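You operate a simulated robot arm through the tools that you are given. There is no shell and no other tool. Be economical: measure what you need, move in short steps, check, and stop when the job is done.

Carry out the task below with a simulated robot arm. There is one attempt and no reset: what you move stays moved.

## Task
Set pressure and speed from the green card, then test the feeder both ways.
Fine: wire out till the white lamp lights, then back into the tip, by the green and yellow buttons; switch off after.

The check looks at the end state, three seconds after you hand in, the way a careful person would. Anything else that was tipped, shoved, dropped, spilled or broken makes it a failure.

## Robot
A 6-joint arm with a two-finger parallel gripper, fixed in place. Base frame: the origin is at the foot of the arm, x ahead of it, y to its left, z up; the work surface is at about z = 800. Lengths are in mm, angles in rad, forces in N, time in s.
With the tool pointing down near the work surface it reaches from about 240 to 640 mm from the base axis. Its first joint turns from -1.152 to 1.152 rad. Payload 2.7 kg.
The TCP is the grasp point between the finger pads, 23 mm short of the fingertips. In the tool frame z runs along the fingers and y along their closing line. The gripper opens to 94 mm. The fingers are 38 mm wide and 10 mm thick; the gripper's body (54 by 96 mm) begins 39 mm behind the TCP.
Orientation is that of the tool frame in the base frame, as a unit quaternion [x, y, z, w]. With the fingers straight down and closing along the base's y, the tool's x points along the base's -x, its y along +y and its z along -z.

## Interface
- The arm moves only by the tool step_arm. Its argument "steps" is one flat list of numbers, 7 for each row, row after row: the shift along the base's x, y, z in mm, then the turn, a rotation vector about the base's x, y, z in degrees, then the gripper command, from -1 (fully open) to 1 (shut), values between in proportion. In form: [tx, ty, tz, wx, wy, wz, claw, tx, ty, tz, wx, wy, wz, claw, ...]. A call has 1 to 12 rows; each row shifts and turns the commanded pose from where the row before left it. Each row takes 0.2 s and may step no farther than 50 mm and 0.15 rad from the row before; otherwise, or with a gripper value out of range, the whole call is refused. A pose out of reach is approached as far as the arm can. The call stops where the force on the tool passes 40 N (or 10 N more than at its start, if that is more) or the arm is blocked; 0.2 s more then pass. Each finger travels about 45 mm/s and halts on what it meets, pressing with about 39 N; the grip force reading is that of the motor and also rises with nothing between the fingers. The clock runs only during rows and for 0.2 s after the last one: add rows that do not move to give the fingers time. It gives the time, the measured TCP pose, the force on the tool (base axes), the opening and the grip force at its end, in the units of the frame above (readings bear some noise), and new pictures: "show" is both (left out), scene, wrist or none.
- Cameras (640 x 400 px; columns grow to the right, rows downward): "scene" is fixed at [66.5, -428.4, 1391.7]; the picture's right is [0.82, -0.57, 0.00], its down [-0.37, -0.52, -0.77] and it looks along [0.44, 0.63, -0.64] (base axes); focal length 327 px, centre (320, 200). "wrist" rides on the gripper at [86, 16, -74] in the tool frame; the picture's right is [-0.18, 0.98, 0.00], its down [-0.58, -0.11, -0.81] and it looks along [-0.79, -0.15, 0.59] (tool axes); focal length 243 px, centre (320, 200). There is no depth. A picture from a camera that has moved, and an enlarged one, comes with that camera's place and axes in the base frame and with its lens. The place of the scene camera against the robot may be out by one fixed shift of up to 12 mm in any direction.
- close_up(camera, box): a new picture of the part [left, top, right, bottom] of that camera's present view, enlarged. It takes no simulated time.
- finish_job(): hands the job in; it is judged then, once.

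Go step by step. Nothing tells you positions but the pictures and the camera data: compare them with the known pose of the tool, close in by small moves and look again before you grip or let go. The budget is 120 turns and 170 pictures, counting those below and the enlarged ones. Unless the task says otherwise, let go and move clear before handing in, and close with one line.

The tools are called after ">>>" by a JSON object that holds its "api" and its "payload". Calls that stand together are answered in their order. step_arm: Moves the arm, as the interface text tells. Its arguments: {"type":"object","properties":{"steps":{"type":"array"},"show":{"type":"string","enum":["both","scene","wrist","none"]}},"required":["steps"]} The other tools are called the same way: close_up (camera, box) takes an enlarged picture of a part of a camera's view; finish_job () hands the job in.

At the start:

```text
time_s: 0.0
position: [370.0, -45.2, 1157.4]
orientation: [0.0, 1.0, 0.0, 0.0]
contact_force: [0.1, -0.7, -0.3]
gripper_width: 93.9
gripper_force: 0.0
```

scene: 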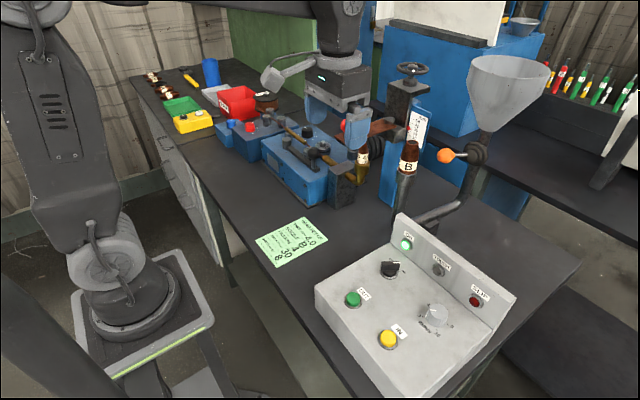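
wrist: 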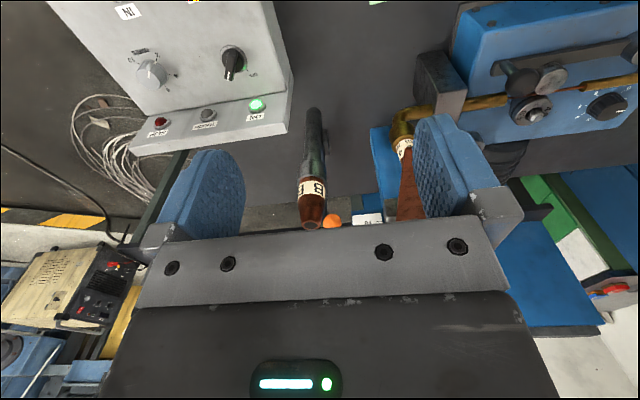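

I see a green card, a control box with green and yellow buttons, a selector, a speed dial and lamps, and a wire feeder with a pressure device. I'll enlarge these parts first.

>>> {"api": "close_up", "payload": {"camera": "scene", "box": [240, 200, 350, 280]}}

>>> {"api": "close_up", "payload": {"camera": "scene", "box": [310, 210, 530, 380]}}

>>> {"api": "close_up", "payload": {"camera": "scene", "box": [220, 50, 480, 215]}}

>>> {"api": "close_up", "payload": {"camera": "wrist", "box": [380, 0, 640, 240]}}

```text
5.00 times, centred on (295, 240) of scene
camera zoom: at [66.5, -428.4, 1391.7], right [0.82, -0.57, 0.0], down [-0.37, -0.52, -0.77], along [0.44, 0.63, -0.64], focal length 1635 px, centre (445, 0)
```

zoom: 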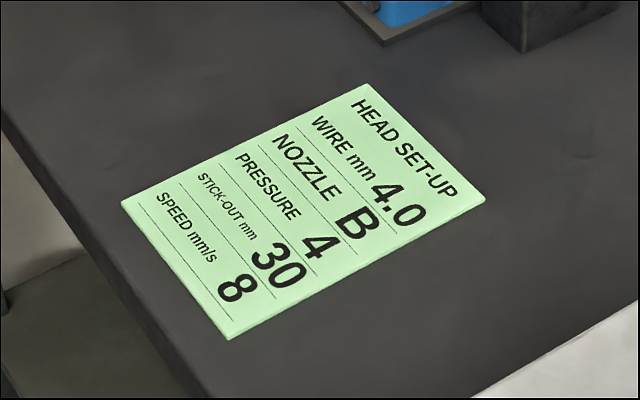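

```text
2.35 times, centred on (420, 295) of scene
camera zoom: at [66.5, -428.4, 1391.7], right [0.82, -0.57, 0.0], down [-0.37, -0.52, -0.77], along [0.44, 0.63, -0.64], focal length 770 px, centre (85, -24)
```

zoom: 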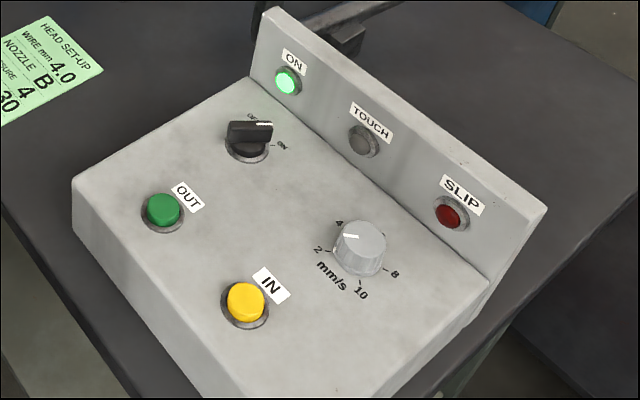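

```text
2.42 times, centred on (350, 132) of scene
camera zoom: at [66.5, -428.4, 1391.7], right [0.82, -0.57, 0.0], down [-0.37, -0.52, -0.77], along [0.44, 0.63, -0.64], focal length 793 px, centre (247, 364)
```

zoom: 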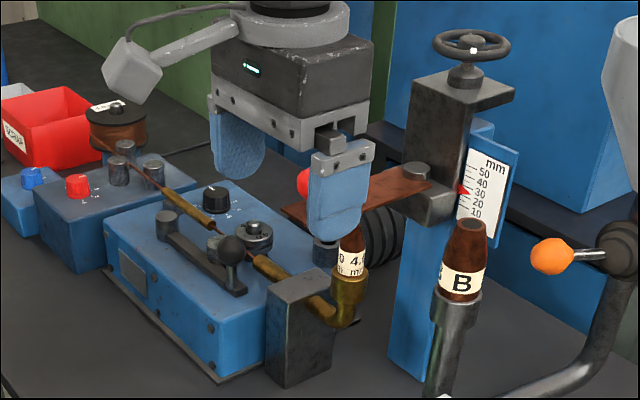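

```text
1.67 times, centred on (510, 120) of wrist
camera zoom: at [283.5, -29.1, 1232.5], right [0.18, 0.98, 0.0], down [0.58, -0.11, 0.81], along [0.79, -0.15, -0.59], focal length 404 px, centre (3, 333)
```

zoom: 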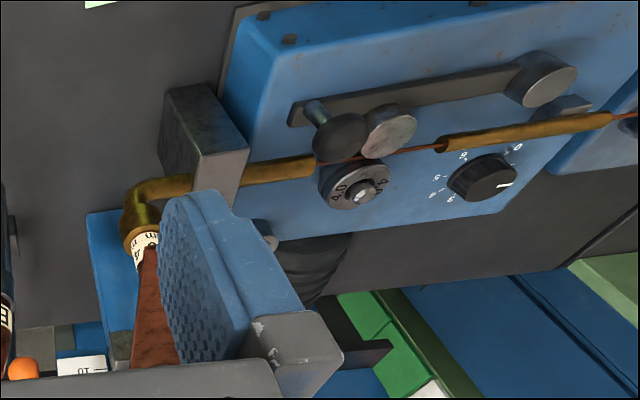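

The card gives pressure 4 and speed 8. I'll move the hand, staying high, to see the feeder better.

>>> {"api": "step_arm", "payload": {"steps": [0, 45, 0, 0, 0, 0, -1, 0, 45, 0, 0, 0, 0, -1, 0, 45, 0, 0, 0, 0, -1, 0, 45, 0, 0, 0, 0, -1, 0, 45, 0, 0, 0, 0, -1]}}

>>> {"api": "close_up", "payload": {"camera": "scene", "box": [240, 50, 440, 215]}}

>>> {"api": "close_up", "payload": {"camera": "wrist", "box": [180, 0, 500, 200]}}

```text
time_s: 1.2
position: [369.4, 182.5, 1155.3]
orientation: [0.0, 1.0, 0.0, -0.001]
contact_force: [-1.0, -0.3, -0.8]
gripper_width: 94.0
gripper_force: 0.0
camera wrist: at [283.2, 199.1, 1231.2], right [0.18, 0.98, 0.0], down [0.58, -0.11, 0.81], along [0.79, -0.15, -0.59], focal length 243 px, centre (320, 200)
```

scene: 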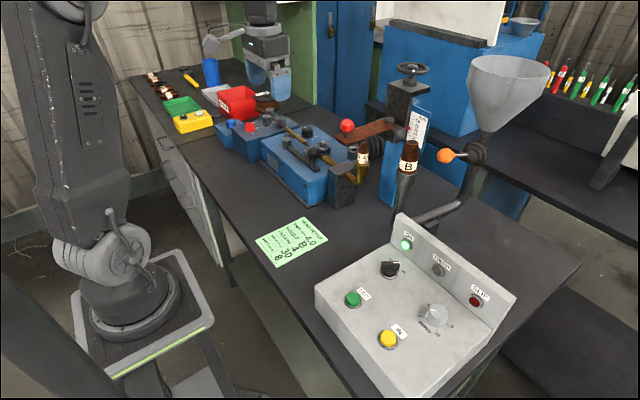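
wrist: 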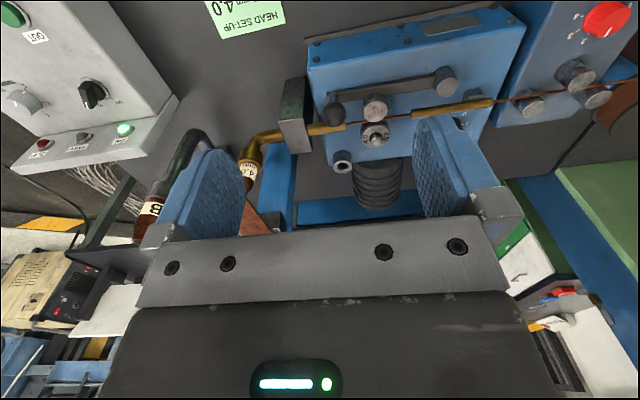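

```text
2.42 times, centred on (340, 132) of scene
camera zoom: at [66.5, -428.4, 1391.7], right [0.82, -0.57, 0.0], down [-0.37, -0.52, -0.77], along [0.44, 0.63, -0.64], focal length 793 px, centre (272, 364)
```

zoom: 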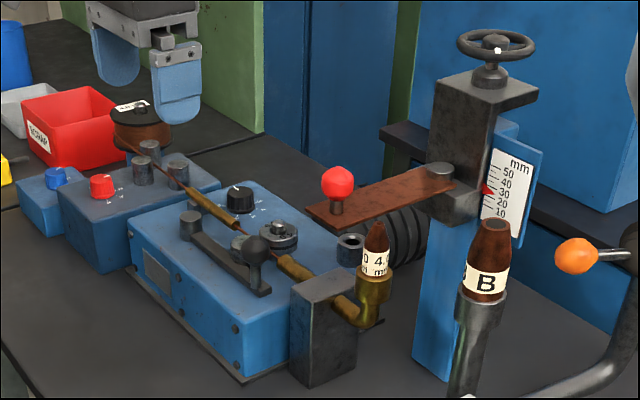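

```text
2.00 times, centred on (340, 100) of wrist
camera zoom: at [283.2, 199.1, 1231.2], right [0.18, 0.98, 0.0], down [0.58, -0.11, 0.81], along [0.79, -0.15, -0.59], focal length 485 px, centre (280, 400)
```

zoom: 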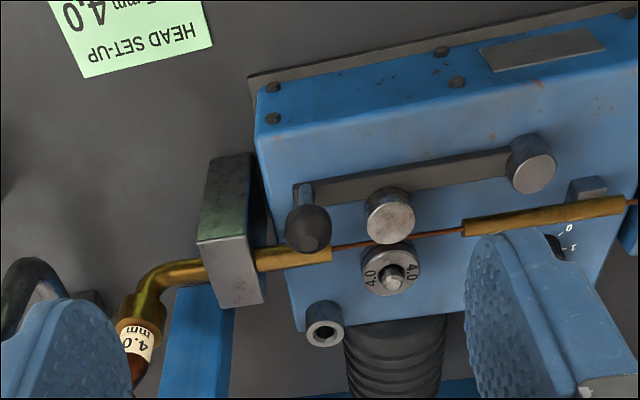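

The wire runs up through the nozzle under a swinging touch plate with a red ball, next to a stick-out scale. I'll move closer to read the pressure dial.

>>> {"api": "step_arm", "payload": {"steps": [20, 40, 0, 0, 0, 0, -1, 20, 40, 0, 0, 0, 0, -1, 20, 40, 0, 0, 0, 0, -1, 20, 30, 0, 0, 0, 0, -1], "show": "wrist"}}

>>> {"api": "close_up", "payload": {"camera": "wrist", "box": [240, 0, 480, 150]}}

>>> {"api": "close_up", "payload": {"camera": "scene", "box": [270, 110, 350, 160]}}

>>> {"api": "close_up", "payload": {"camera": "scene", "box": [330, 100, 440, 170]}}

```text
time_s: 2.2
position: [451.9, 330.4, 1154.7]
orientation: [0.0, 1.0, 0.0, 0.0]
contact_force: [-0.1, 0.4, -0.3]
gripper_width: 94.0
gripper_force: 0.0
camera wrist: at [364.4, 346.0, 1230.0], right [0.18, 0.98, 0.0], down [0.58, -0.11, 0.81], along [0.79, -0.15, -0.59], focal length 243 px, centre (320, 200)
```

wrist: 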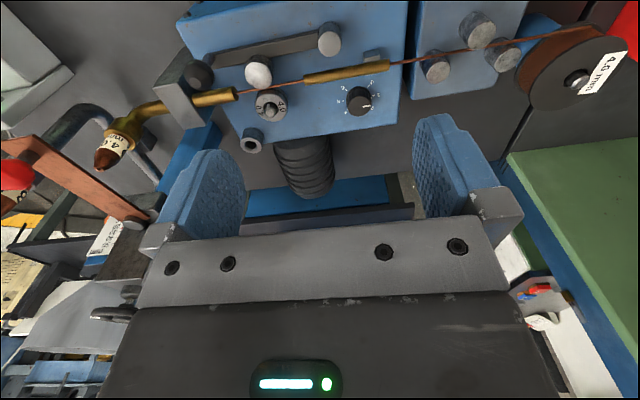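

```text
2.67 times, centred on (360, 75) of wrist
camera zoom: at [364.4, 346.0, 1230.0], right [0.18, 0.98, 0.0], down [0.58, -0.11, 0.81], along [0.79, -0.15, -0.59], focal length 647 px, centre (213, 533)
```

zoom: 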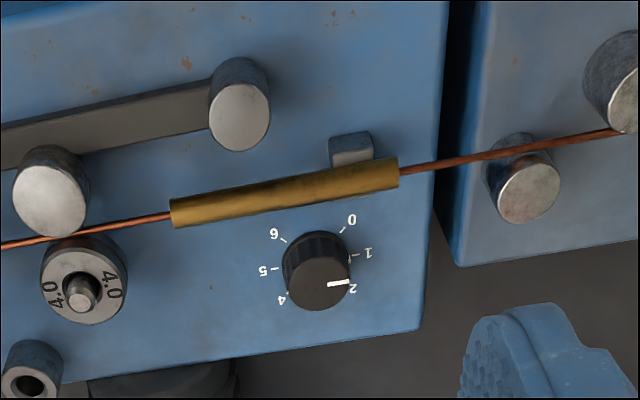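

```text
8.00 times, centred on (310, 135) of scene
camera zoom: at [66.5, -428.4, 1391.7], right [0.82, -0.57, 0.0], down [-0.37, -0.52, -0.77], along [0.44, 0.63, -0.64], focal length 2617 px, centre (400, 720)
```

zoom: 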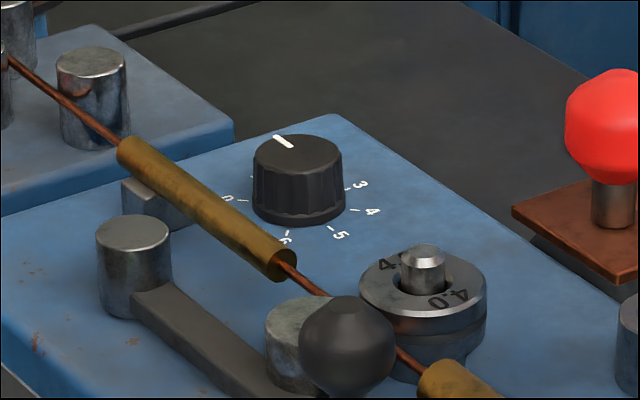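

```text
5.71 times, centred on (385, 135) of scene
camera zoom: at [66.5, -428.4, 1391.7], right [0.82, -0.57, 0.0], down [-0.37, -0.52, -0.77], along [0.44, 0.63, -0.64], focal length 1869 px, centre (-51, 571)
```

zoom: 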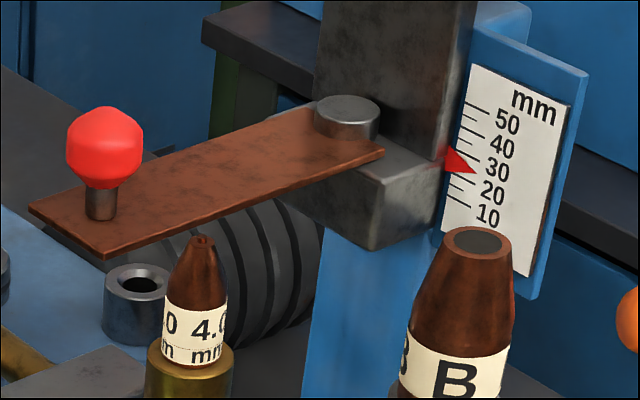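

The pressure dial reads 2 and must go to 4, clockwise, at about (585, 365). Next I'll check whether the touch plate is above the nozzle.

>>> {"api": "close_up", "payload": {"camera": "wrist", "box": [0, 90, 200, 250]}}

```text
2.50 times, centred on (100, 170) of wrist
camera zoom: at [364.4, 346.0, 1230.0], right [0.18, 0.98, 0.0], down [0.58, -0.11, 0.81], along [0.79, -0.15, -0.59], focal length 606 px, centre (870, 275)
```

zoom: 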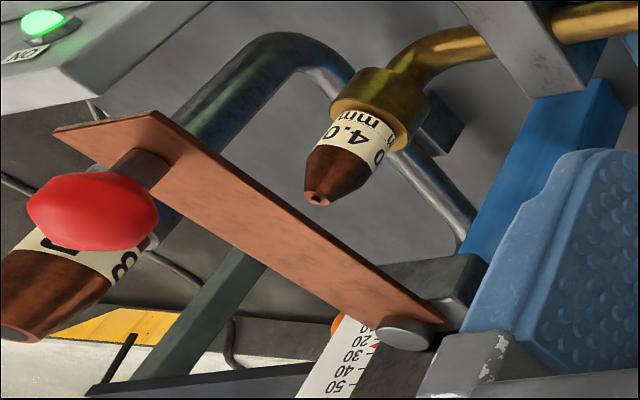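

The plate hangs over the nozzle tip with the gauge at 30, so that part is ready. I'll move toward the spot above the pressure dial and see how far the arm reaches.

>>> {"api": "step_arm", "payload": {"steps": [30, 9, -20, 0, 0, 0, -1, 30, 9, -20, 0, 0, 0, -1, 30, 9, -25, 0, 0, 0, -1, 30, 8, -30, 0, 0, 0, -1, 11, 0, -40, 0, 0, 0, -1, 0, 0, -30, 0, 0, 0, -1, 0, 0, 0, 0, 0, 0, -1]}}

```text
time_s: 3.8
position: [534.8, 332.5, 981.2]
orientation: [0.0, 1.0, -0.001, 0.0]
contact_force: [0.3, 0.1, 0.3]
gripper_width: 94.0
gripper_force: 0.0
out of reach, approached as far as the arm can: row 2, 3, 4
camera wrist: at [448.0, 348.1, 1056.6], right [0.18, 0.98, 0.0], down [0.58, -0.11, 0.81], along [0.79, -0.15, -0.59], focal length 243 px, centre (320, 200)
```

scene: 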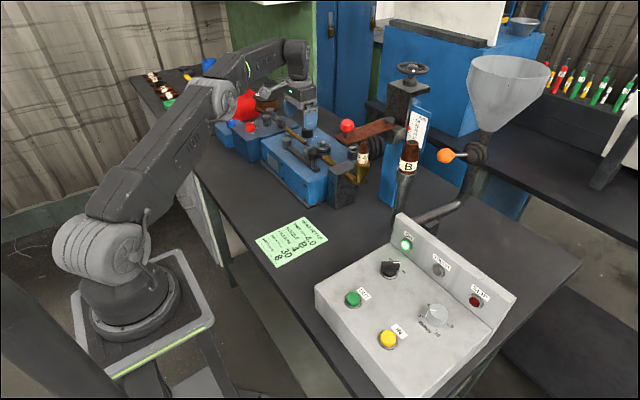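
wrist: 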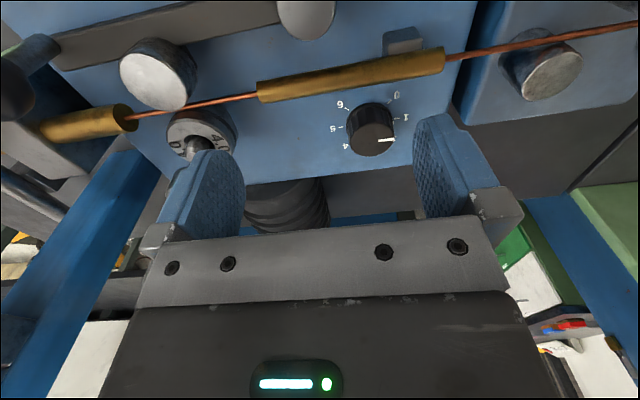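

Straight down the arm stops about 57 mm short of the dial, at roughly (580, 368, top 905). I'll tilt the fingers outward about 24° to gain reach, and stay above everything.

>>> {"api": "step_arm", "payload": {"steps": [0, 0, 0, 0, -8, 0, -1, 0, 0, 0, 0, -8, 0, -1, 0, 0, 0, 0, -8, 0, -1, 15, 12, -5, 0, 0, 0, -1, 15, 12, -5, 0, 0, 0, -1, 15, 11, -5, 0, 0, 0, -1, 0, 0, 0, 0, 0, 0, -1]}}

>>> {"api": "close_up", "payload": {"camera": "scene", "box": [240, 80, 370, 165]}}

```text
time_s: 5.4
position: [577.4, 368.2, 967.9]
orientation: [0.0, 0.978, -0.001, 0.208]
contact_force: [0.1, 0.1, -0.3]
gripper_width: 94.0
gripper_force: 0.1
camera wrist: at [468.5, 383.2, 1000.1], right [0.17, 0.98, 0.08], down [0.2, -0.11, 0.97], along [0.96, -0.15, -0.22], focal length 243 px, centre (320, 200)
```

scene: 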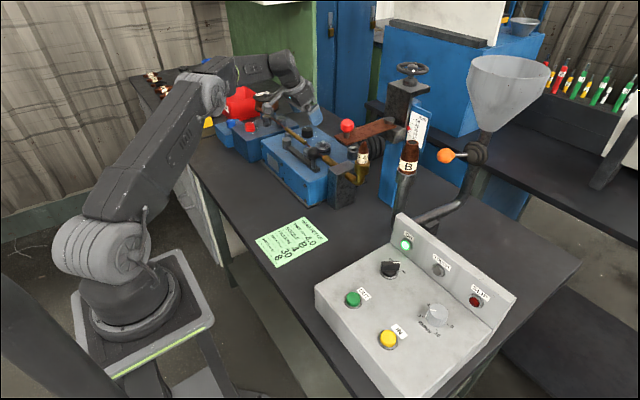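
wrist: 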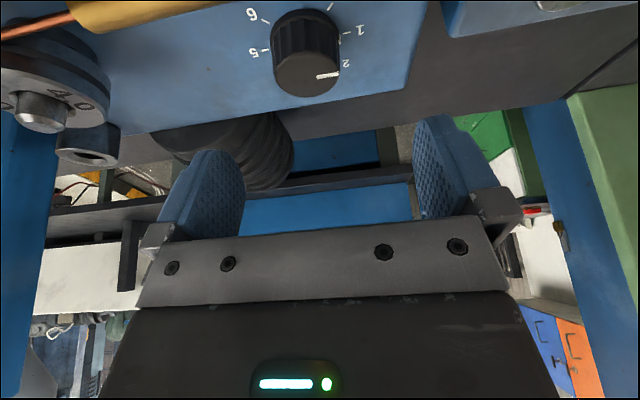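

```text
4.71 times, centred on (305, 122) of scene
camera zoom: at [66.5, -428.4, 1391.7], right [0.82, -0.57, 0.0], down [-0.37, -0.52, -0.77], along [0.44, 0.63, -0.64], focal length 1539 px, centre (391, 565)
```

zoom: 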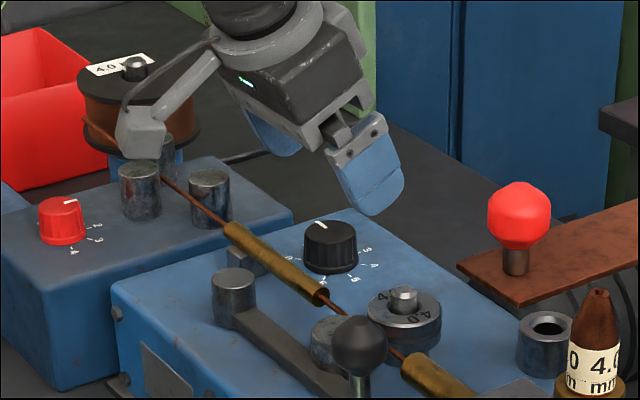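

The dial is reachable with this tilt. Its top is near z 909 and its plate near 887. I'll go down to about 925 and look.

>>> {"api": "step_arm", "payload": {"steps": [0, -1, -15, 0, 0, 0, -1, 0, -1, -15, 0, 0, 0, -1, 0, 0, -13, 0, 0, 0, -1, 0, 0, 0, 0, 0, 0, -1]}}

>>> {"api": "close_up", "payload": {"camera": "scene", "box": [260, 90, 360, 160]}}

```text
time_s: 6.4
position: [579.8, 364.9, 925.1]
orientation: [0.0, 0.978, 0.0, 0.208]
contact_force: [-0.6, -0.4, 0.2]
gripper_width: 94.1
gripper_force: 0.0
camera wrist: at [470.8, 380.7, 957.5], right [0.17, 0.98, 0.08], down [0.2, -0.11, 0.97], along [0.96, -0.15, -0.22], focal length 243 px, centre (320, 200)
```

scene: 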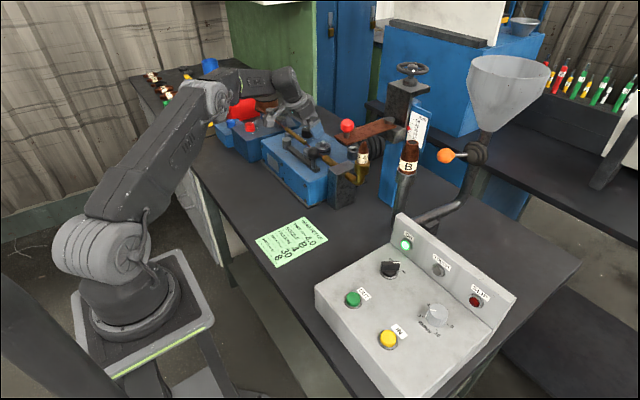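
wrist: 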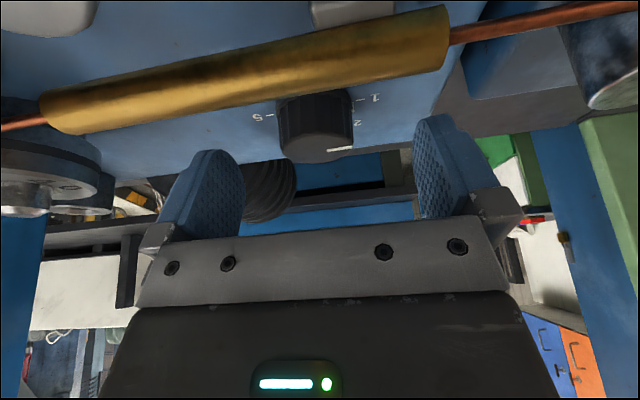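

```text
5.71 times, centred on (310, 125) of scene
camera zoom: at [66.5, -428.4, 1391.7], right [0.82, -0.57, 0.0], down [-0.37, -0.52, -0.77], along [0.44, 0.63, -0.64], focal length 1869 px, centre (377, 629)
```

zoom: 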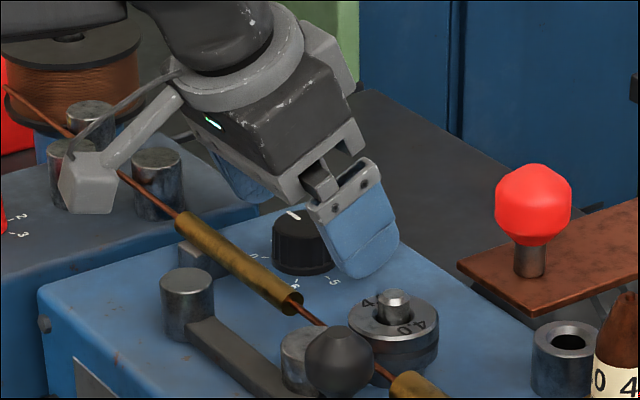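

The knob sits central between the fingers at about (574, 365). I'll line the TCP up with its axis, part-close, yaw back 12°, lower to 919 and look.

>>> {"api": "step_arm", "payload": {"steps": [-3, 0, 0, 0, 0, 6, -0.25, -3, 0, 0, 0, 0, 6, -0.25, 0, 0, -3, 0, 0, 0, -0.25, 0, 0, -3, 0, 0, 0, -0.25, 0, 0, 0, 0, 0, 0, -0.25]}}

>>> {"api": "close_up", "payload": {"camera": "scene", "box": [270, 100, 350, 150]}}

```text
time_s: 7.6
position: [573.3, 363.5, 918.3]
orientation: [-0.102, 0.973, 0.021, 0.206]
contact_force: [-0.2, 0.8, 0.1]
gripper_width: 58.5
gripper_force: 0.0
camera wrist: at [462.2, 357.6, 951.9], right [-0.04, 1.0, 0.08], down [0.22, -0.06, 0.97], along [0.97, 0.06, -0.22], focal length 243 px, centre (320, 200)
```

scene: 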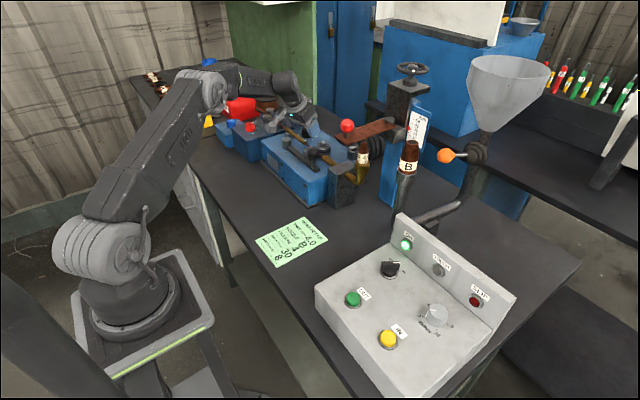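
wrist: 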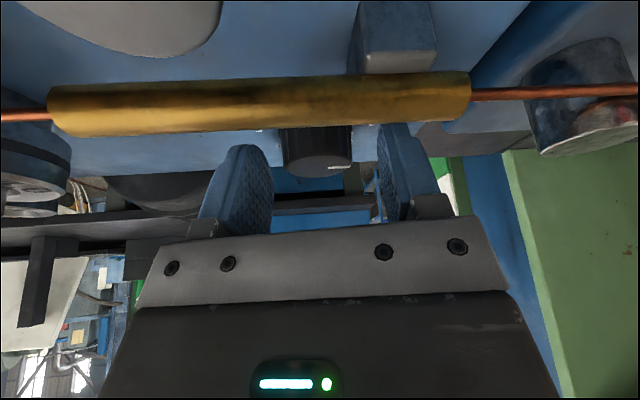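

```text
8.00 times, centred on (310, 125) of scene
camera zoom: at [66.5, -428.4, 1391.7], right [0.82, -0.57, 0.0], down [-0.37, -0.52, -0.77], along [0.44, 0.63, -0.64], focal length 2617 px, centre (400, 800)
```

zoom: 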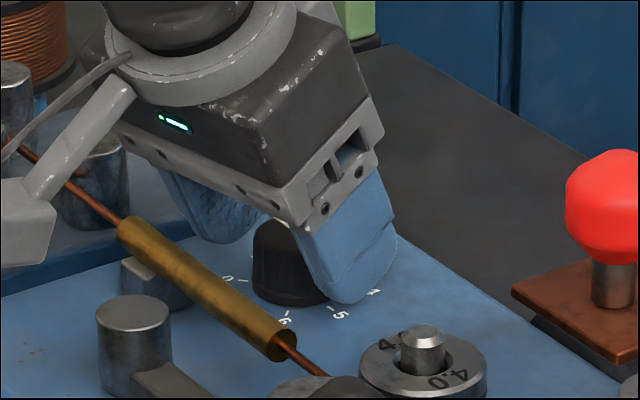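

The knob is between the pads. I'll close and turn 24° clockwise, then check.

>>> {"api": "step_arm", "payload": {"steps": [0, 0, 0, 0, 0, 0, 1, 0, 0, 0, 0, 0, 0, 1, 0, 0, 0, 0, 0, 0, 1, 0, 0, 0, 0, 0, -6, 1, 0, 0, 0, 0, 0, -6, 1, 0, 0, 0, 0, 0, -6, 1, 0, 0, 0, 0, 0, -6, 1, 0, 0, 0, 0, 0, 0, 1]}}

>>> {"api": "close_up", "payload": {"camera": "scene", "box": [270, 100, 350, 150]}}

>>> {"api": "close_up", "payload": {"camera": "wrist", "box": [220, 80, 420, 205]}}

```text
time_s: 9.4
position: [573.1, 365.6, 918.3]
orientation: [0.102, 0.973, -0.02, 0.208]
contact_force: [11.4, 7.5, -4.2]
gripper_width: 35.8
gripper_force: 45.0
camera wrist: at [469.0, 404.3, 951.9], right [0.37, 0.93, 0.08], down [0.17, -0.15, 0.97], along [0.91, -0.35, -0.22], focal length 243 px, centre (320, 200)
```

scene: 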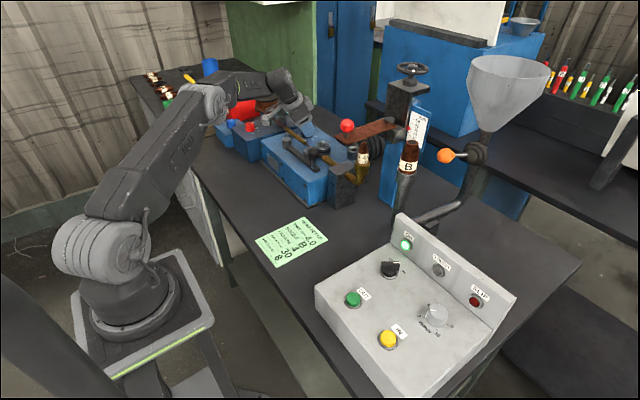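
wrist: 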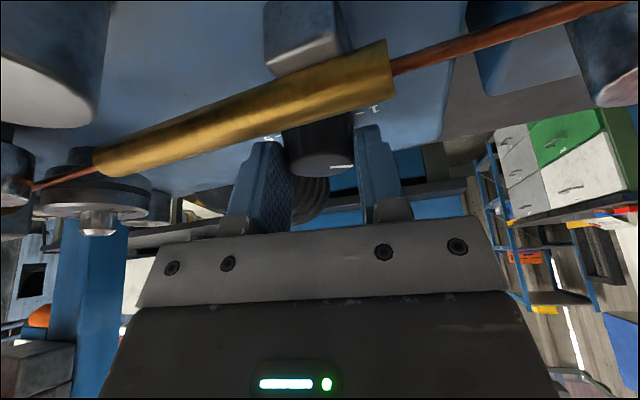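

```text
8.00 times, centred on (310, 125) of scene
camera zoom: at [66.9, -428.2, 1391.8], right [0.82, -0.57, 0.0], down [-0.37, -0.52, -0.77], along [0.44, 0.63, -0.64], focal length 2617 px, centre (400, 800)
```

zoom: 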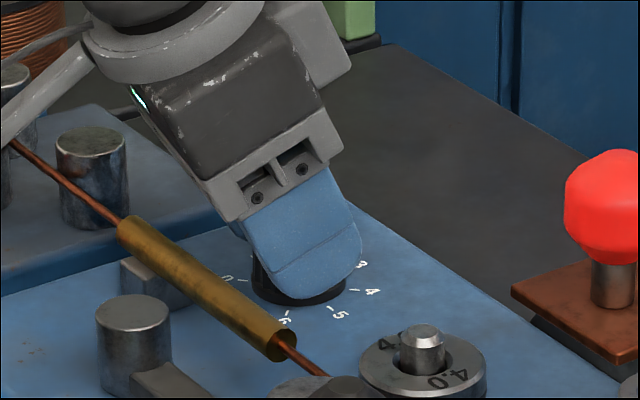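

```text
3.20 times, centred on (320, 142) of wrist
camera zoom: at [469.0, 404.3, 951.9], right [0.37, 0.93, 0.08], down [0.17, -0.15, 0.97], along [0.91, -0.35, -0.22], focal length 776 px, centre (320, 384)
```

zoom: 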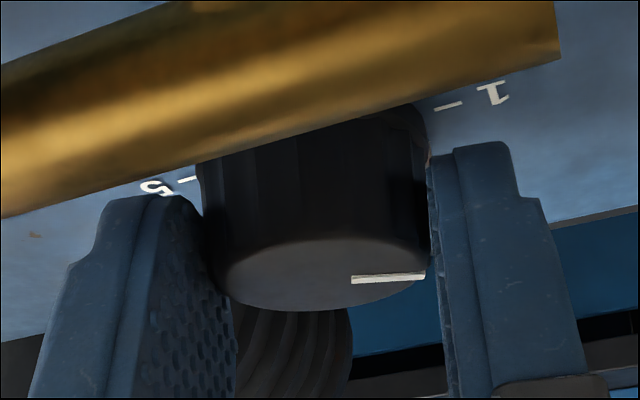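

The knob turned with the gripper. I'll repeat with another regrip and 24° turn.

>>> {"api": "step_arm", "payload": {"steps": [0, 0, 0, 0, 0, 0, -0.25, 0, 0, 0, 0, 0, 8, -0.25, 0, 0, 0, 0, 0, 8, -0.25, 0, 0, 0, 0, 0, 8, -0.25, 0, 0, 0, 0, 0, 0, 1, 0, 0, 0, 0, 0, 0, 1, 0, 0, 0, 0, 0, 0, 1, 0, 0, 0, 0, 0, -6, 1, 0, 0, 0, 0, 0, -6, 1, 0, 0, 0, 0, 0, -6, 1, 0, 0, 0, 0, 0, -6, 1, 0, 0, 0, 0, 0, 0, 1], "show": "wrist"}}

>>> {"api": "close_up", "payload": {"camera": "wrist", "box": [220, 80, 420, 205]}}

```text
time_s: 12.0
position: [572.8, 366.3, 917.8]
orientation: [0.103, 0.973, -0.021, 0.207]
contact_force: [9.7, 6.9, -4.2]
gripper_width: 35.4
gripper_force: 44.8
camera wrist: at [469.0, 404.3, 951.8], right [0.37, 0.93, 0.08], down [0.17, -0.15, 0.97], along [0.91, -0.35, -0.22], focal length 243 px, centre (320, 200)
```

wrist: 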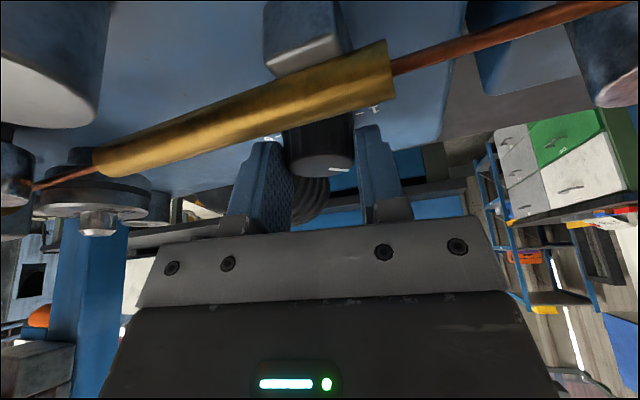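

```text
3.20 times, centred on (320, 142) of wrist
camera zoom: at [469.0, 404.3, 951.8], right [0.37, 0.93, 0.08], down [0.17, -0.15, 0.97], along [0.91, -0.35, -0.22], focal length 776 px, centre (320, 384)
```

zoom: 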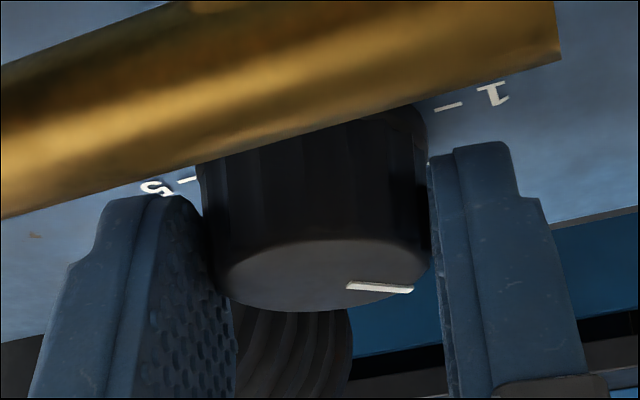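

It turned about 25° again. Two more such turns follow, then I'll verify from above.

>>> {"api": "step_arm", "payload": {"steps": [0, 0, 0, 0, 0, 0, -0.25, 0, 0, 0, 0, 0, 8, -0.25, 0, 0, 0, 0, 0, 8, -0.25, 0, 0, 0, 0, 0, 8, -0.25, 0, 0, 0, 0, 0, 0, 1, 0, 0, 0, 0, 0, 0, 1, 0, 0, 0, 0, 0, 0, 1, 0, 0, 0, 0, 0, -6, 1, 0, 0, 0, 0, 0, -6, 1, 0, 0, 0, 0, 0, -6, 1, 0, 0, 0, 0, 0, -6, 1, 0, 0, 0, 0, 0, 0, 1], "show": "none"}}

>>> {"api": "close_up", "payload": {"camera": "wrist", "box": [220, 80, 420, 205]}}

```text
time_s: 14.6
position: [572.8, 365.9, 918.5]
orientation: [0.103, 0.972, -0.02, 0.208]
contact_force: [10.7, 9.4, -3.2]
gripper_width: 35.7
gripper_force: 45.6
```

```text
3.20 times, centred on (320, 142) of wrist
camera zoom: at [469.0, 404.4, 952.0], right [0.37, 0.93, 0.08], down [0.17, -0.15, 0.97], along [0.91, -0.35, -0.22], focal length 776 px, centre (320, 384)
```

zoom: 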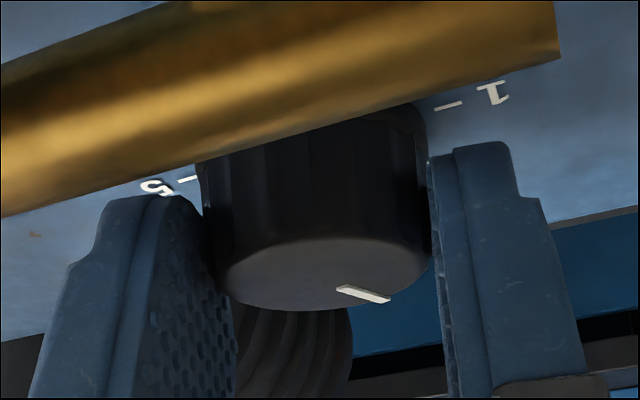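

Now another 24° turn, then release and rise for a reading.

>>> {"api": "step_arm", "payload": {"steps": [0, 0, 0, 0, 0, 0, -0.25, 0, 0, 0, 0, 0, 8, -0.25, 0, 0, 0, 0, 0, 8, -0.25, 0, 0, 0, 0, 0, 8, -0.25, 0, 0, 0, 0, 0, 0, 1, 0, 0, 0, 0, 0, 0, 1, 0, 0, 0, 0, 0, 0, 1, 0, 0, 0, 0, 0, -6, 1, 0, 0, 0, 0, 0, -6, 1, 0, 0, 0, 0, 0, -6, 1, 0, 0, 0, 0, 0, -6, 1, 0, 0, 0, 0, 0, 0, 1], "show": "none"}}

>>> {"api": "step_arm", "payload": {"steps": [0, 0, 0, 0, 0, 0, -0.25, 0, 0, 0, 0, 0, 0, -0.25, 0, 0, 20, 0, 0, 6, -0.25, 0, 0, 30, 0, 0, 6, -0.25, -10, -10, 30, 0, 8, 0, -0.25, -20, -15, 40, 0, 8, 0, -0.25, -30, -15, 40, 0, 8, 0, -0.25], "show": "wrist"}}

>>> {"api": "close_up", "payload": {"camera": "wrist", "box": [280, 20, 460, 140]}}

>>> {"api": "close_up", "payload": {"camera": "scene", "box": [280, 110, 340, 150]}}

```text
time_s: 17.2
position: [572.6, 365.2, 918.1]
orientation: [0.103, 0.973, -0.019, 0.207]
contact_force: [11.6, 7.6, -8.7]
gripper_width: 35.9
gripper_force: 45.0
```

```text
refused: row 7 steps farther than a row can; nothing moved
```

```text
3.33 times, centred on (370, 80) of wrist
camera zoom: at [469.3, 404.3, 951.6], right [0.37, 0.93, 0.08], down [0.17, -0.15, 0.97], along [0.91, -0.35, -0.22], focal length 809 px, centre (153, 600)
```

zoom: 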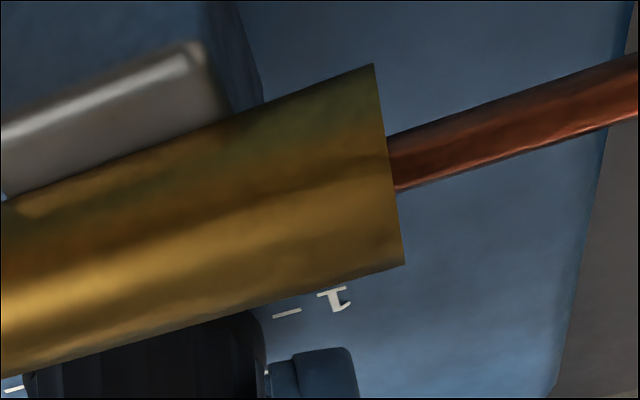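

```text
10.00 times, centred on (310, 130) of scene
camera zoom: at [67.0, -428.1, 1391.8], right [0.82, -0.57, 0.0], down [-0.37, -0.52, -0.77], along [0.44, 0.63, -0.64], focal length 3271 px, centre (420, 900)
```

zoom: 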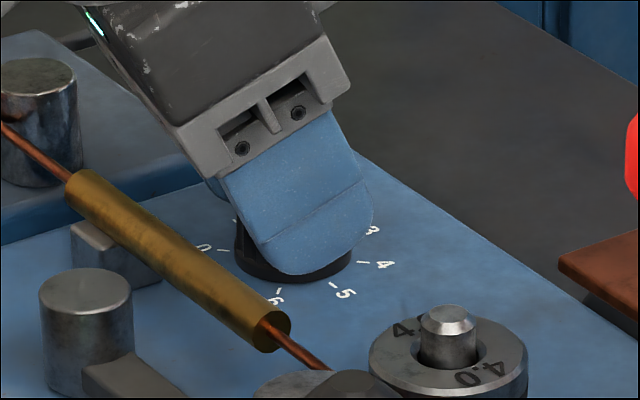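

I'll release the knob and rise to read the dial.

>>> {"api": "step_arm", "payload": {"steps": [0, 0, 0, 0, 0, 0, -0.25, 0, 0, 0, 0, 0, 0, -0.25, 0, 0, 20, 0, 0, 6, -0.25, 0, 0, 30, 0, 0, 6, -0.25, -10, -5, 30, 0, 0, 0, -0.25, -20, -5, 40, 0, 8, 0, -0.25, -20, -5, 40, 0, 8, 0, -0.25], "show": "wrist"}}

>>> {"api": "close_up", "payload": {"camera": "scene", "box": [280, 110, 340, 150]}}

```text
time_s: 18.8
position: [523.3, 350.5, 1080.7]
orientation: [-0.001, 0.998, 0.0, 0.068]
contact_force: [-1.5, 0.1, 0.6]
gripper_width: 58.6
gripper_force: 0.1
camera wrist: at [426.6, 366.2, 1143.1], right [0.18, 0.98, 0.03], down [0.47, -0.11, 0.88], along [0.87, -0.15, -0.48], focal length 243 px, centre (320, 200)
```

wrist: 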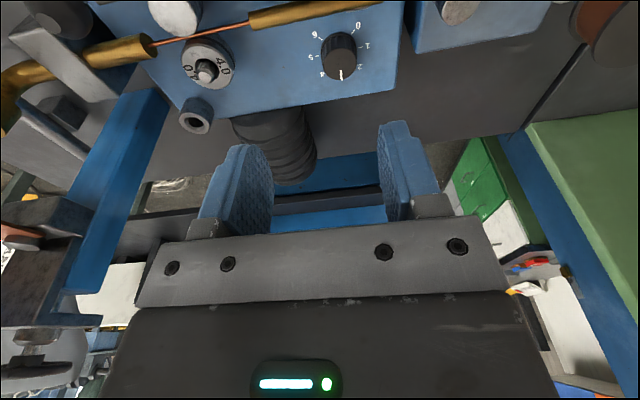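

```text
10.00 times, centred on (310, 130) of scene
camera zoom: at [66.5, -428.4, 1391.7], right [0.82, -0.57, 0.0], down [-0.37, -0.52, -0.77], along [0.44, 0.63, -0.64], focal length 3271 px, centre (420, 900)
```

zoom: 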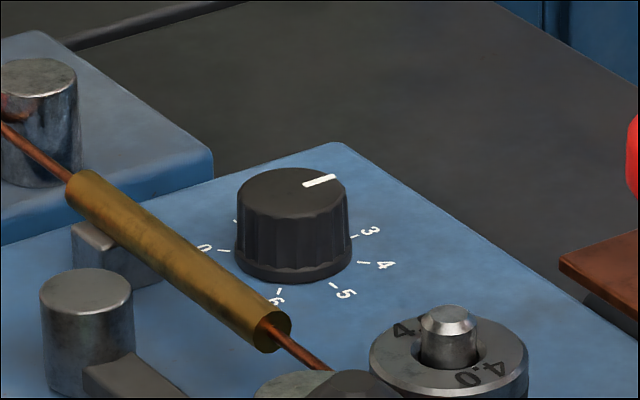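

Allowing for parallax, the pointer started at 1 and is now near 3.2. I'll look closely to measure what remains.

>>> {"api": "close_up", "payload": {"camera": "wrist", "box": [290, 10, 390, 90]}}

```text
5.00 times, centred on (340, 50) of wrist
camera zoom: at [426.6, 366.2, 1143.1], right [0.18, 0.98, 0.03], down [0.47, -0.11, 0.88], along [0.87, -0.15, -0.48], focal length 1213 px, centre (220, 950)
```

zoom: 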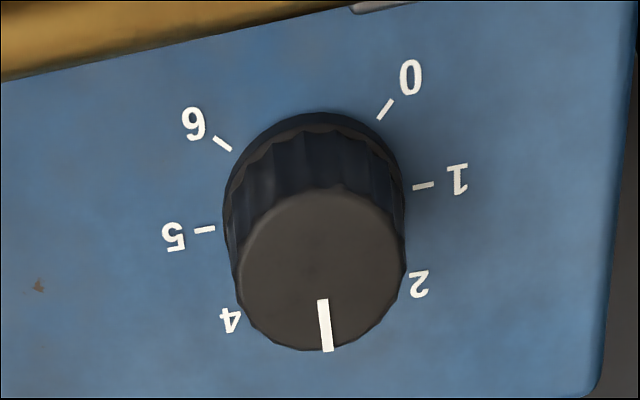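

The ticks are 45° apart and the pointer is now on 3, so 45° remain. I'll go back down the same way and take another 24°.

>>> {"api": "step_arm", "payload": {"steps": [20, 5, -40, 0, -8, 0, -0.25, 20, 5, -40, 0, -8, 0, -0.25, 10, 5, -30, 0, 0, 6, -0.25, 0, 0, -30, 0, 0, 6, -0.25, 0, 0, -20, 0, 0, 0, -0.25, 0, 0, 0, 0, 0, 0, 1, 0, 0, 0, 0, 0, 0, 1, 0, 0, 0, 0, 0, 0, 1, 0, 0, 0, 0, 0, -8, 1, 0, 0, 0, 0, 0, -8, 1, 0, 0, 0, 0, 0, -8, 1, 0, 0, 0, 0, 0, 0, 1], "show": "wrist"}}

>>> {"api": "step_arm", "payload": {"steps": [0, 0, 0, 0, 0, 0, -0.25, 0, 0, 0, 0, 0, 8, -0.25, 0, 0, 0, 0, 0, 8, -0.25, 0, 0, 0, 0, 0, 8, -0.25, 0, 0, 0, 0, 0, 0, 1, 0, 0, 0, 0, 0, 0, 1, 0, 0, 0, 0, 0, 0, 1, 0, 0, 0, 0, 0, -7, 1, 0, 0, 0, 0, 0, -7, 1, 0, 0, 0, 0, 0, -7, 1, 0, 0, 0, 0, 0, 0, 1], "show": "none"}}

>>> {"api": "step_arm", "payload": {"steps": [0, 0, 0, 0, 0, 0, -0.25, 0, 0, 0, 0, 0, 0, -0.25, 0, 0, 20, 0, 0, 5, -0.25, 0, 0, 30, 0, 0, 4, -0.25, -10, -5, 30, 0, 0, 0, -0.25, -20, -5, 40, 0, 8, 0, -0.25, -20, -5, 40, 0, 8, 0, -0.25, 0, 0, 0, 0, 0, 0, -0.25], "show": "wrist"}}

>>> {"api": "close_up", "payload": {"camera": "wrist", "box": [290, 10, 390, 90]}}

>>> {"api": "close_up", "payload": {"camera": "scene", "box": [280, 110, 340, 150]}}

```text
time_s: 21.4
position: [572.2, 366.0, 920.1]
orientation: [0.103, 0.973, -0.021, 0.207]
contact_force: [7.9, 5.1, -6.8]
gripper_width: 35.5
gripper_force: 45.6
camera wrist: at [469.0, 404.4, 952.6], right [0.37, 0.93, 0.08], down [0.18, -0.15, 0.97], along [0.91, -0.35, -0.22], focal length 243 px, centre (320, 200)
```

wrist: 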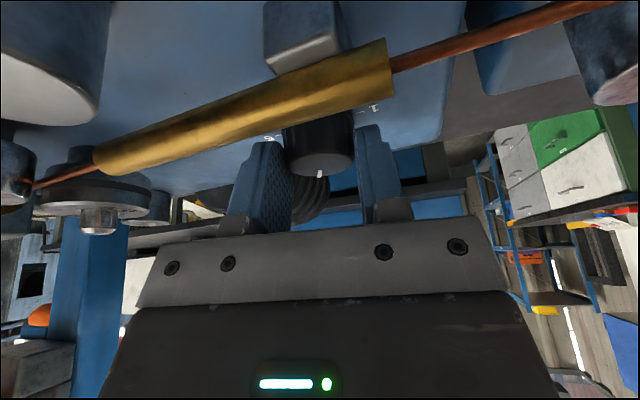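

```text
time_s: 23.8
position: [573.6, 365.2, 919.0]
orientation: [0.079, 0.975, -0.016, 0.209]
contact_force: [16.0, 1.4, -6.7]
gripper_width: 35.8
gripper_force: 45.5
```

```text
time_s: 25.6
position: [522.6, 349.7, 1078.2]
orientation: [0.0, 0.998, 0.001, 0.07]
contact_force: [0.0, -0.1, -0.1]
gripper_width: 58.8
gripper_force: 0.0
camera wrist: at [426.5, 365.0, 1141.2], right [0.18, 0.98, 0.03], down [0.46, -0.11, 0.88], along [0.87, -0.15, -0.48], focal length 243 px, centre (320, 200)
```

wrist: 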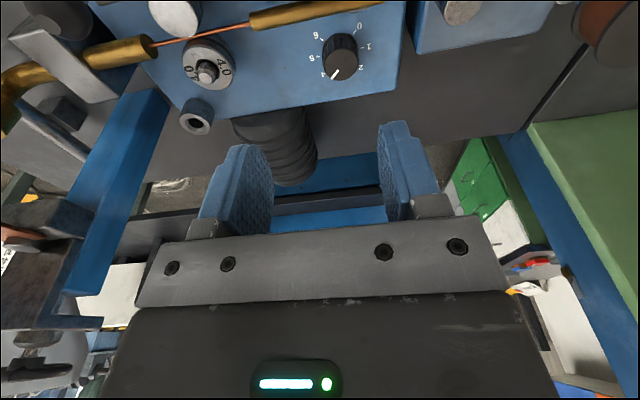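

```text
5.00 times, centred on (340, 50) of wrist
camera zoom: at [426.5, 365.0, 1141.2], right [0.18, 0.98, 0.03], down [0.46, -0.11, 0.88], along [0.87, -0.15, -0.48], focal length 1213 px, centre (220, 950)
```

zoom: 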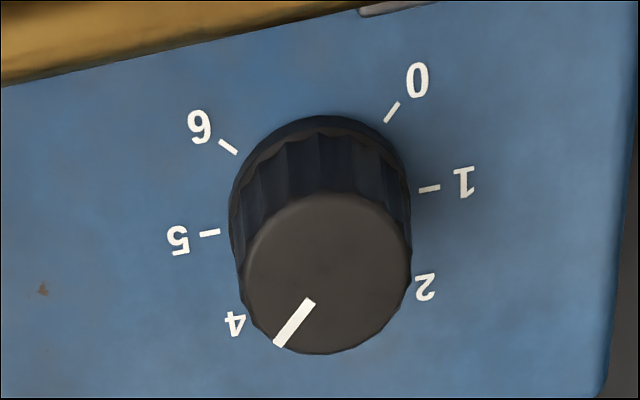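

```text
10.00 times, centred on (310, 130) of scene
camera zoom: at [66.5, -428.4, 1391.7], right [0.82, -0.57, 0.0], down [-0.37, -0.52, -0.77], along [0.44, 0.63, -0.64], focal length 3271 px, centre (420, 900)
```

zoom: 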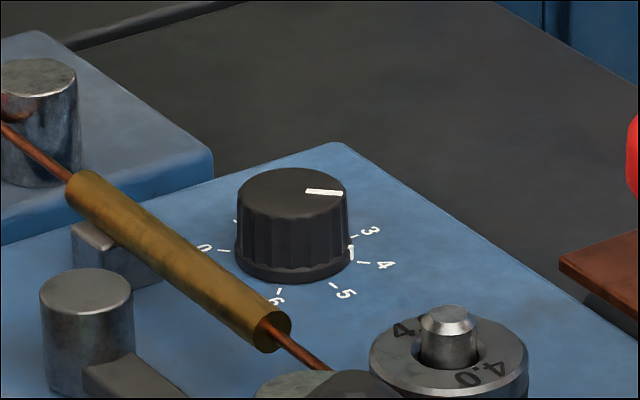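

Pressure is set to 4. I'll back away high and go over to the control box.

>>> {"api": "step_arm", "payload": {"steps": [-38, 0, 18, 0, 2, 0, -1, -38, 0, 18, 0, 2, 0, -1, -38, 0, 18, 0, 2, 0, -1, -38, 0, 18, 0, 2, 0, -1, 0, -48, 0, 0, 0, 0, -1, 0, -48, 0, 0, 0, 0, -1, 0, -48, 0, 0, 0, 0, -1, 0, -48, 0, 0, 0, 0, -1, 0, -48, 0, 0, 0, 0, -1, 0, -48, 0, 0, 0, 0, -1, 0, -48, 0, 0, 0, 0, -1, 0, -48, 0, 0, 0, 0, -1], "show": "none"}}

>>> {"api": "step_arm", "payload": {"steps": [-10, -45, 0, 0, 0, 0, 1, -10, -45, -10, 0, 0, 0, 1, -10, -45, -15, 0, 0, 0, 1, -10, -20, -15, 0, 0, 0, 1, 0, 0, 0, 0, 0, 0, 1]}}

```text
time_s: 28.2
position: [368.5, -36.4, 1149.1]
orientation: [0.0, 1.0, 0.0, 0.0]
contact_force: [-0.4, -0.6, 0.8]
gripper_width: 94.1
gripper_force: 0.0
```

```text
time_s: 29.4
position: [330.3, -191.5, 1107.6]
orientation: [-0.001, 1.0, 0.001, 0.0]
contact_force: [0.0, -0.3, 0.6]
gripper_width: 0.0
gripper_force: 13.0
camera wrist: at [244.2, -175.6, 1182.7], right [0.18, 0.98, 0.0], down [0.58, -0.11, 0.81], along [0.79, -0.15, -0.59], focal length 243 px, centre (320, 200)
```

scene: 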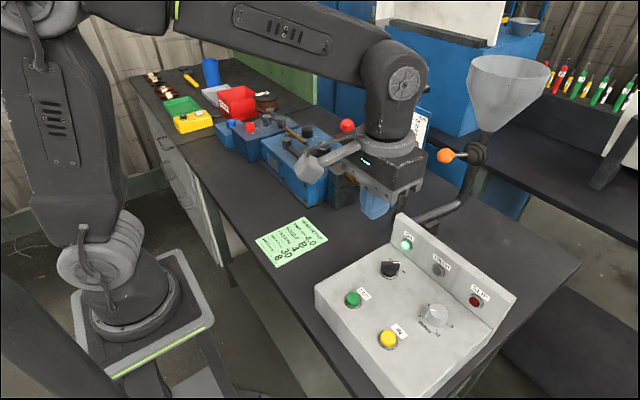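
wrist: 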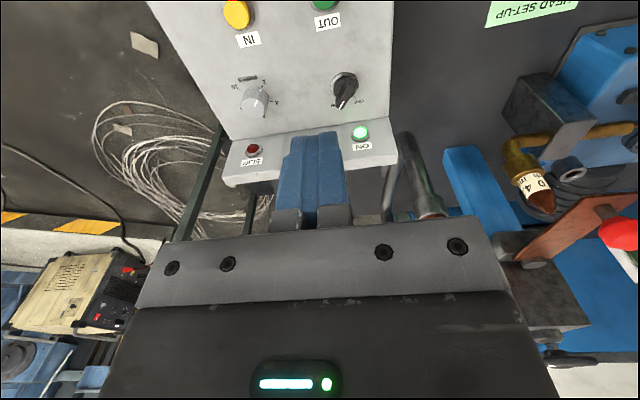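

Selector is near (418, -178), speed dial near (412, -297), both about z 880. I'll go closer to the speed dial to read it.

>>> {"api": "step_arm", "payload": {"steps": [10, -35, -25, 0, 0, 0, -1, 10, -35, -25, 0, 0, 0, -1, 10, -28, -25, 0, 0, 0, -1, 10, 0, -32, 0, 0, 0, -1, 0, 0, 0, 0, 0, 0, -1], "show": "wrist"}}

>>> {"api": "close_up", "payload": {"camera": "wrist", "box": [240, 0, 440, 150]}}

>>> {"api": "close_up", "payload": {"camera": "scene", "box": [400, 290, 470, 340]}}

```text
time_s: 30.6
position: [369.2, -289.2, 1003.5]
orientation: [0.0, 1.0, 0.0, 0.0]
contact_force: [-0.4, -0.4, -0.1]
gripper_width: 94.2
gripper_force: 0.0
camera wrist: at [283.5, -273.0, 1078.5], right [0.18, 0.98, 0.0], down [0.58, -0.11, 0.81], along [0.79, -0.15, -0.59], focal length 243 px, centre (320, 200)
```

wrist: 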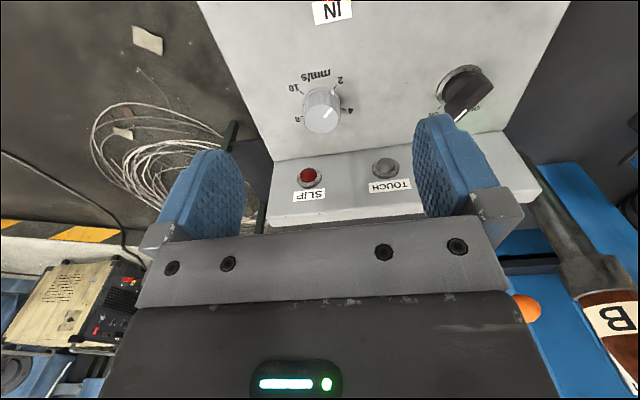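

```text
2.67 times, centred on (340, 75) of wrist
camera zoom: at [283.5, -273.0, 1078.5], right [0.18, 0.98, 0.0], down [0.58, -0.11, 0.81], along [0.79, -0.15, -0.59], focal length 647 px, centre (267, 533)
```

zoom: 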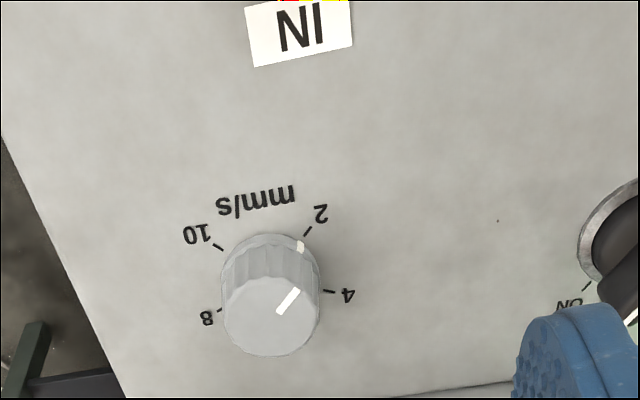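

```text
8.00 times, centred on (435, 315) of scene
camera zoom: at [66.5, -428.4, 1391.7], right [0.82, -0.57, 0.0], down [-0.37, -0.52, -0.77], along [0.44, 0.63, -0.64], focal length 2617 px, centre (-600, -720)
```

zoom: 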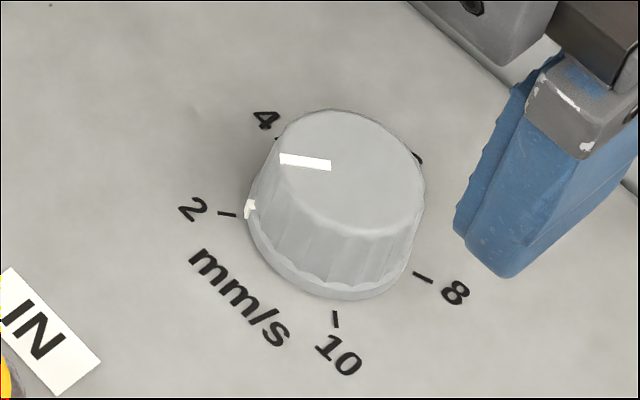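

The pointer mark is on 2. Reaching 8 takes about 202° clockwise, done in several regrips. I'll tilt 8° so the hand leans away from the lamp panel, and come over the dial.

>>> {"api": "step_arm", "payload": {"steps": [16, -3, -20, 0, -4, 0, -0.25, 16, -3, -25, 0, -4, 0, -0.25, 16, -3, -30, 0, 0, 0, -0.25, 0, 0, 0, 0, 0, 0, -0.25]}}

>>> {"api": "close_up", "payload": {"camera": "scene", "box": [370, 220, 530, 350]}}

```text
time_s: 31.6
position: [418.3, -298.0, 927.6]
orientation: [0.0, 0.997, 0.0, 0.071]
contact_force: [0.7, -0.9, 0.1]
gripper_width: 58.8
gripper_force: 0.1
camera wrist: at [321.8, -281.6, 990.5], right [0.18, 0.98, 0.03], down [0.46, -0.11, 0.88], along [0.87, -0.15, -0.47], focal length 243 px, centre (320, 200)
```

scene: 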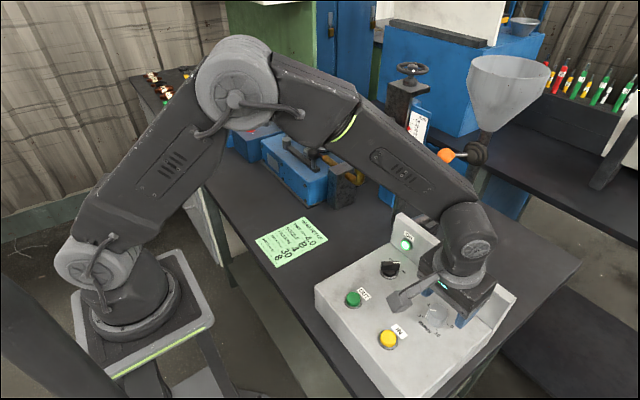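
wrist: 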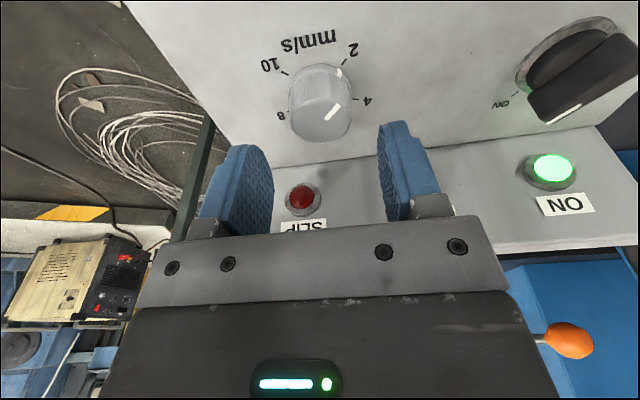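

```text
3.08 times, centred on (450, 285) of scene
camera zoom: at [66.5, -428.4, 1391.7], right [0.82, -0.57, 0.0], down [-0.37, -0.52, -0.77], along [0.44, 0.63, -0.64], focal length 1006 px, centre (-80, -62)
```

zoom: 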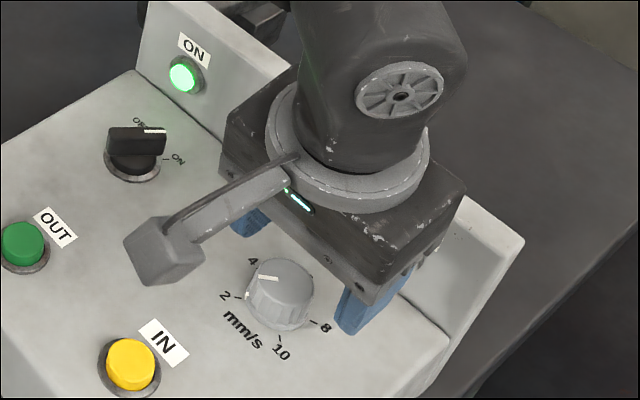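

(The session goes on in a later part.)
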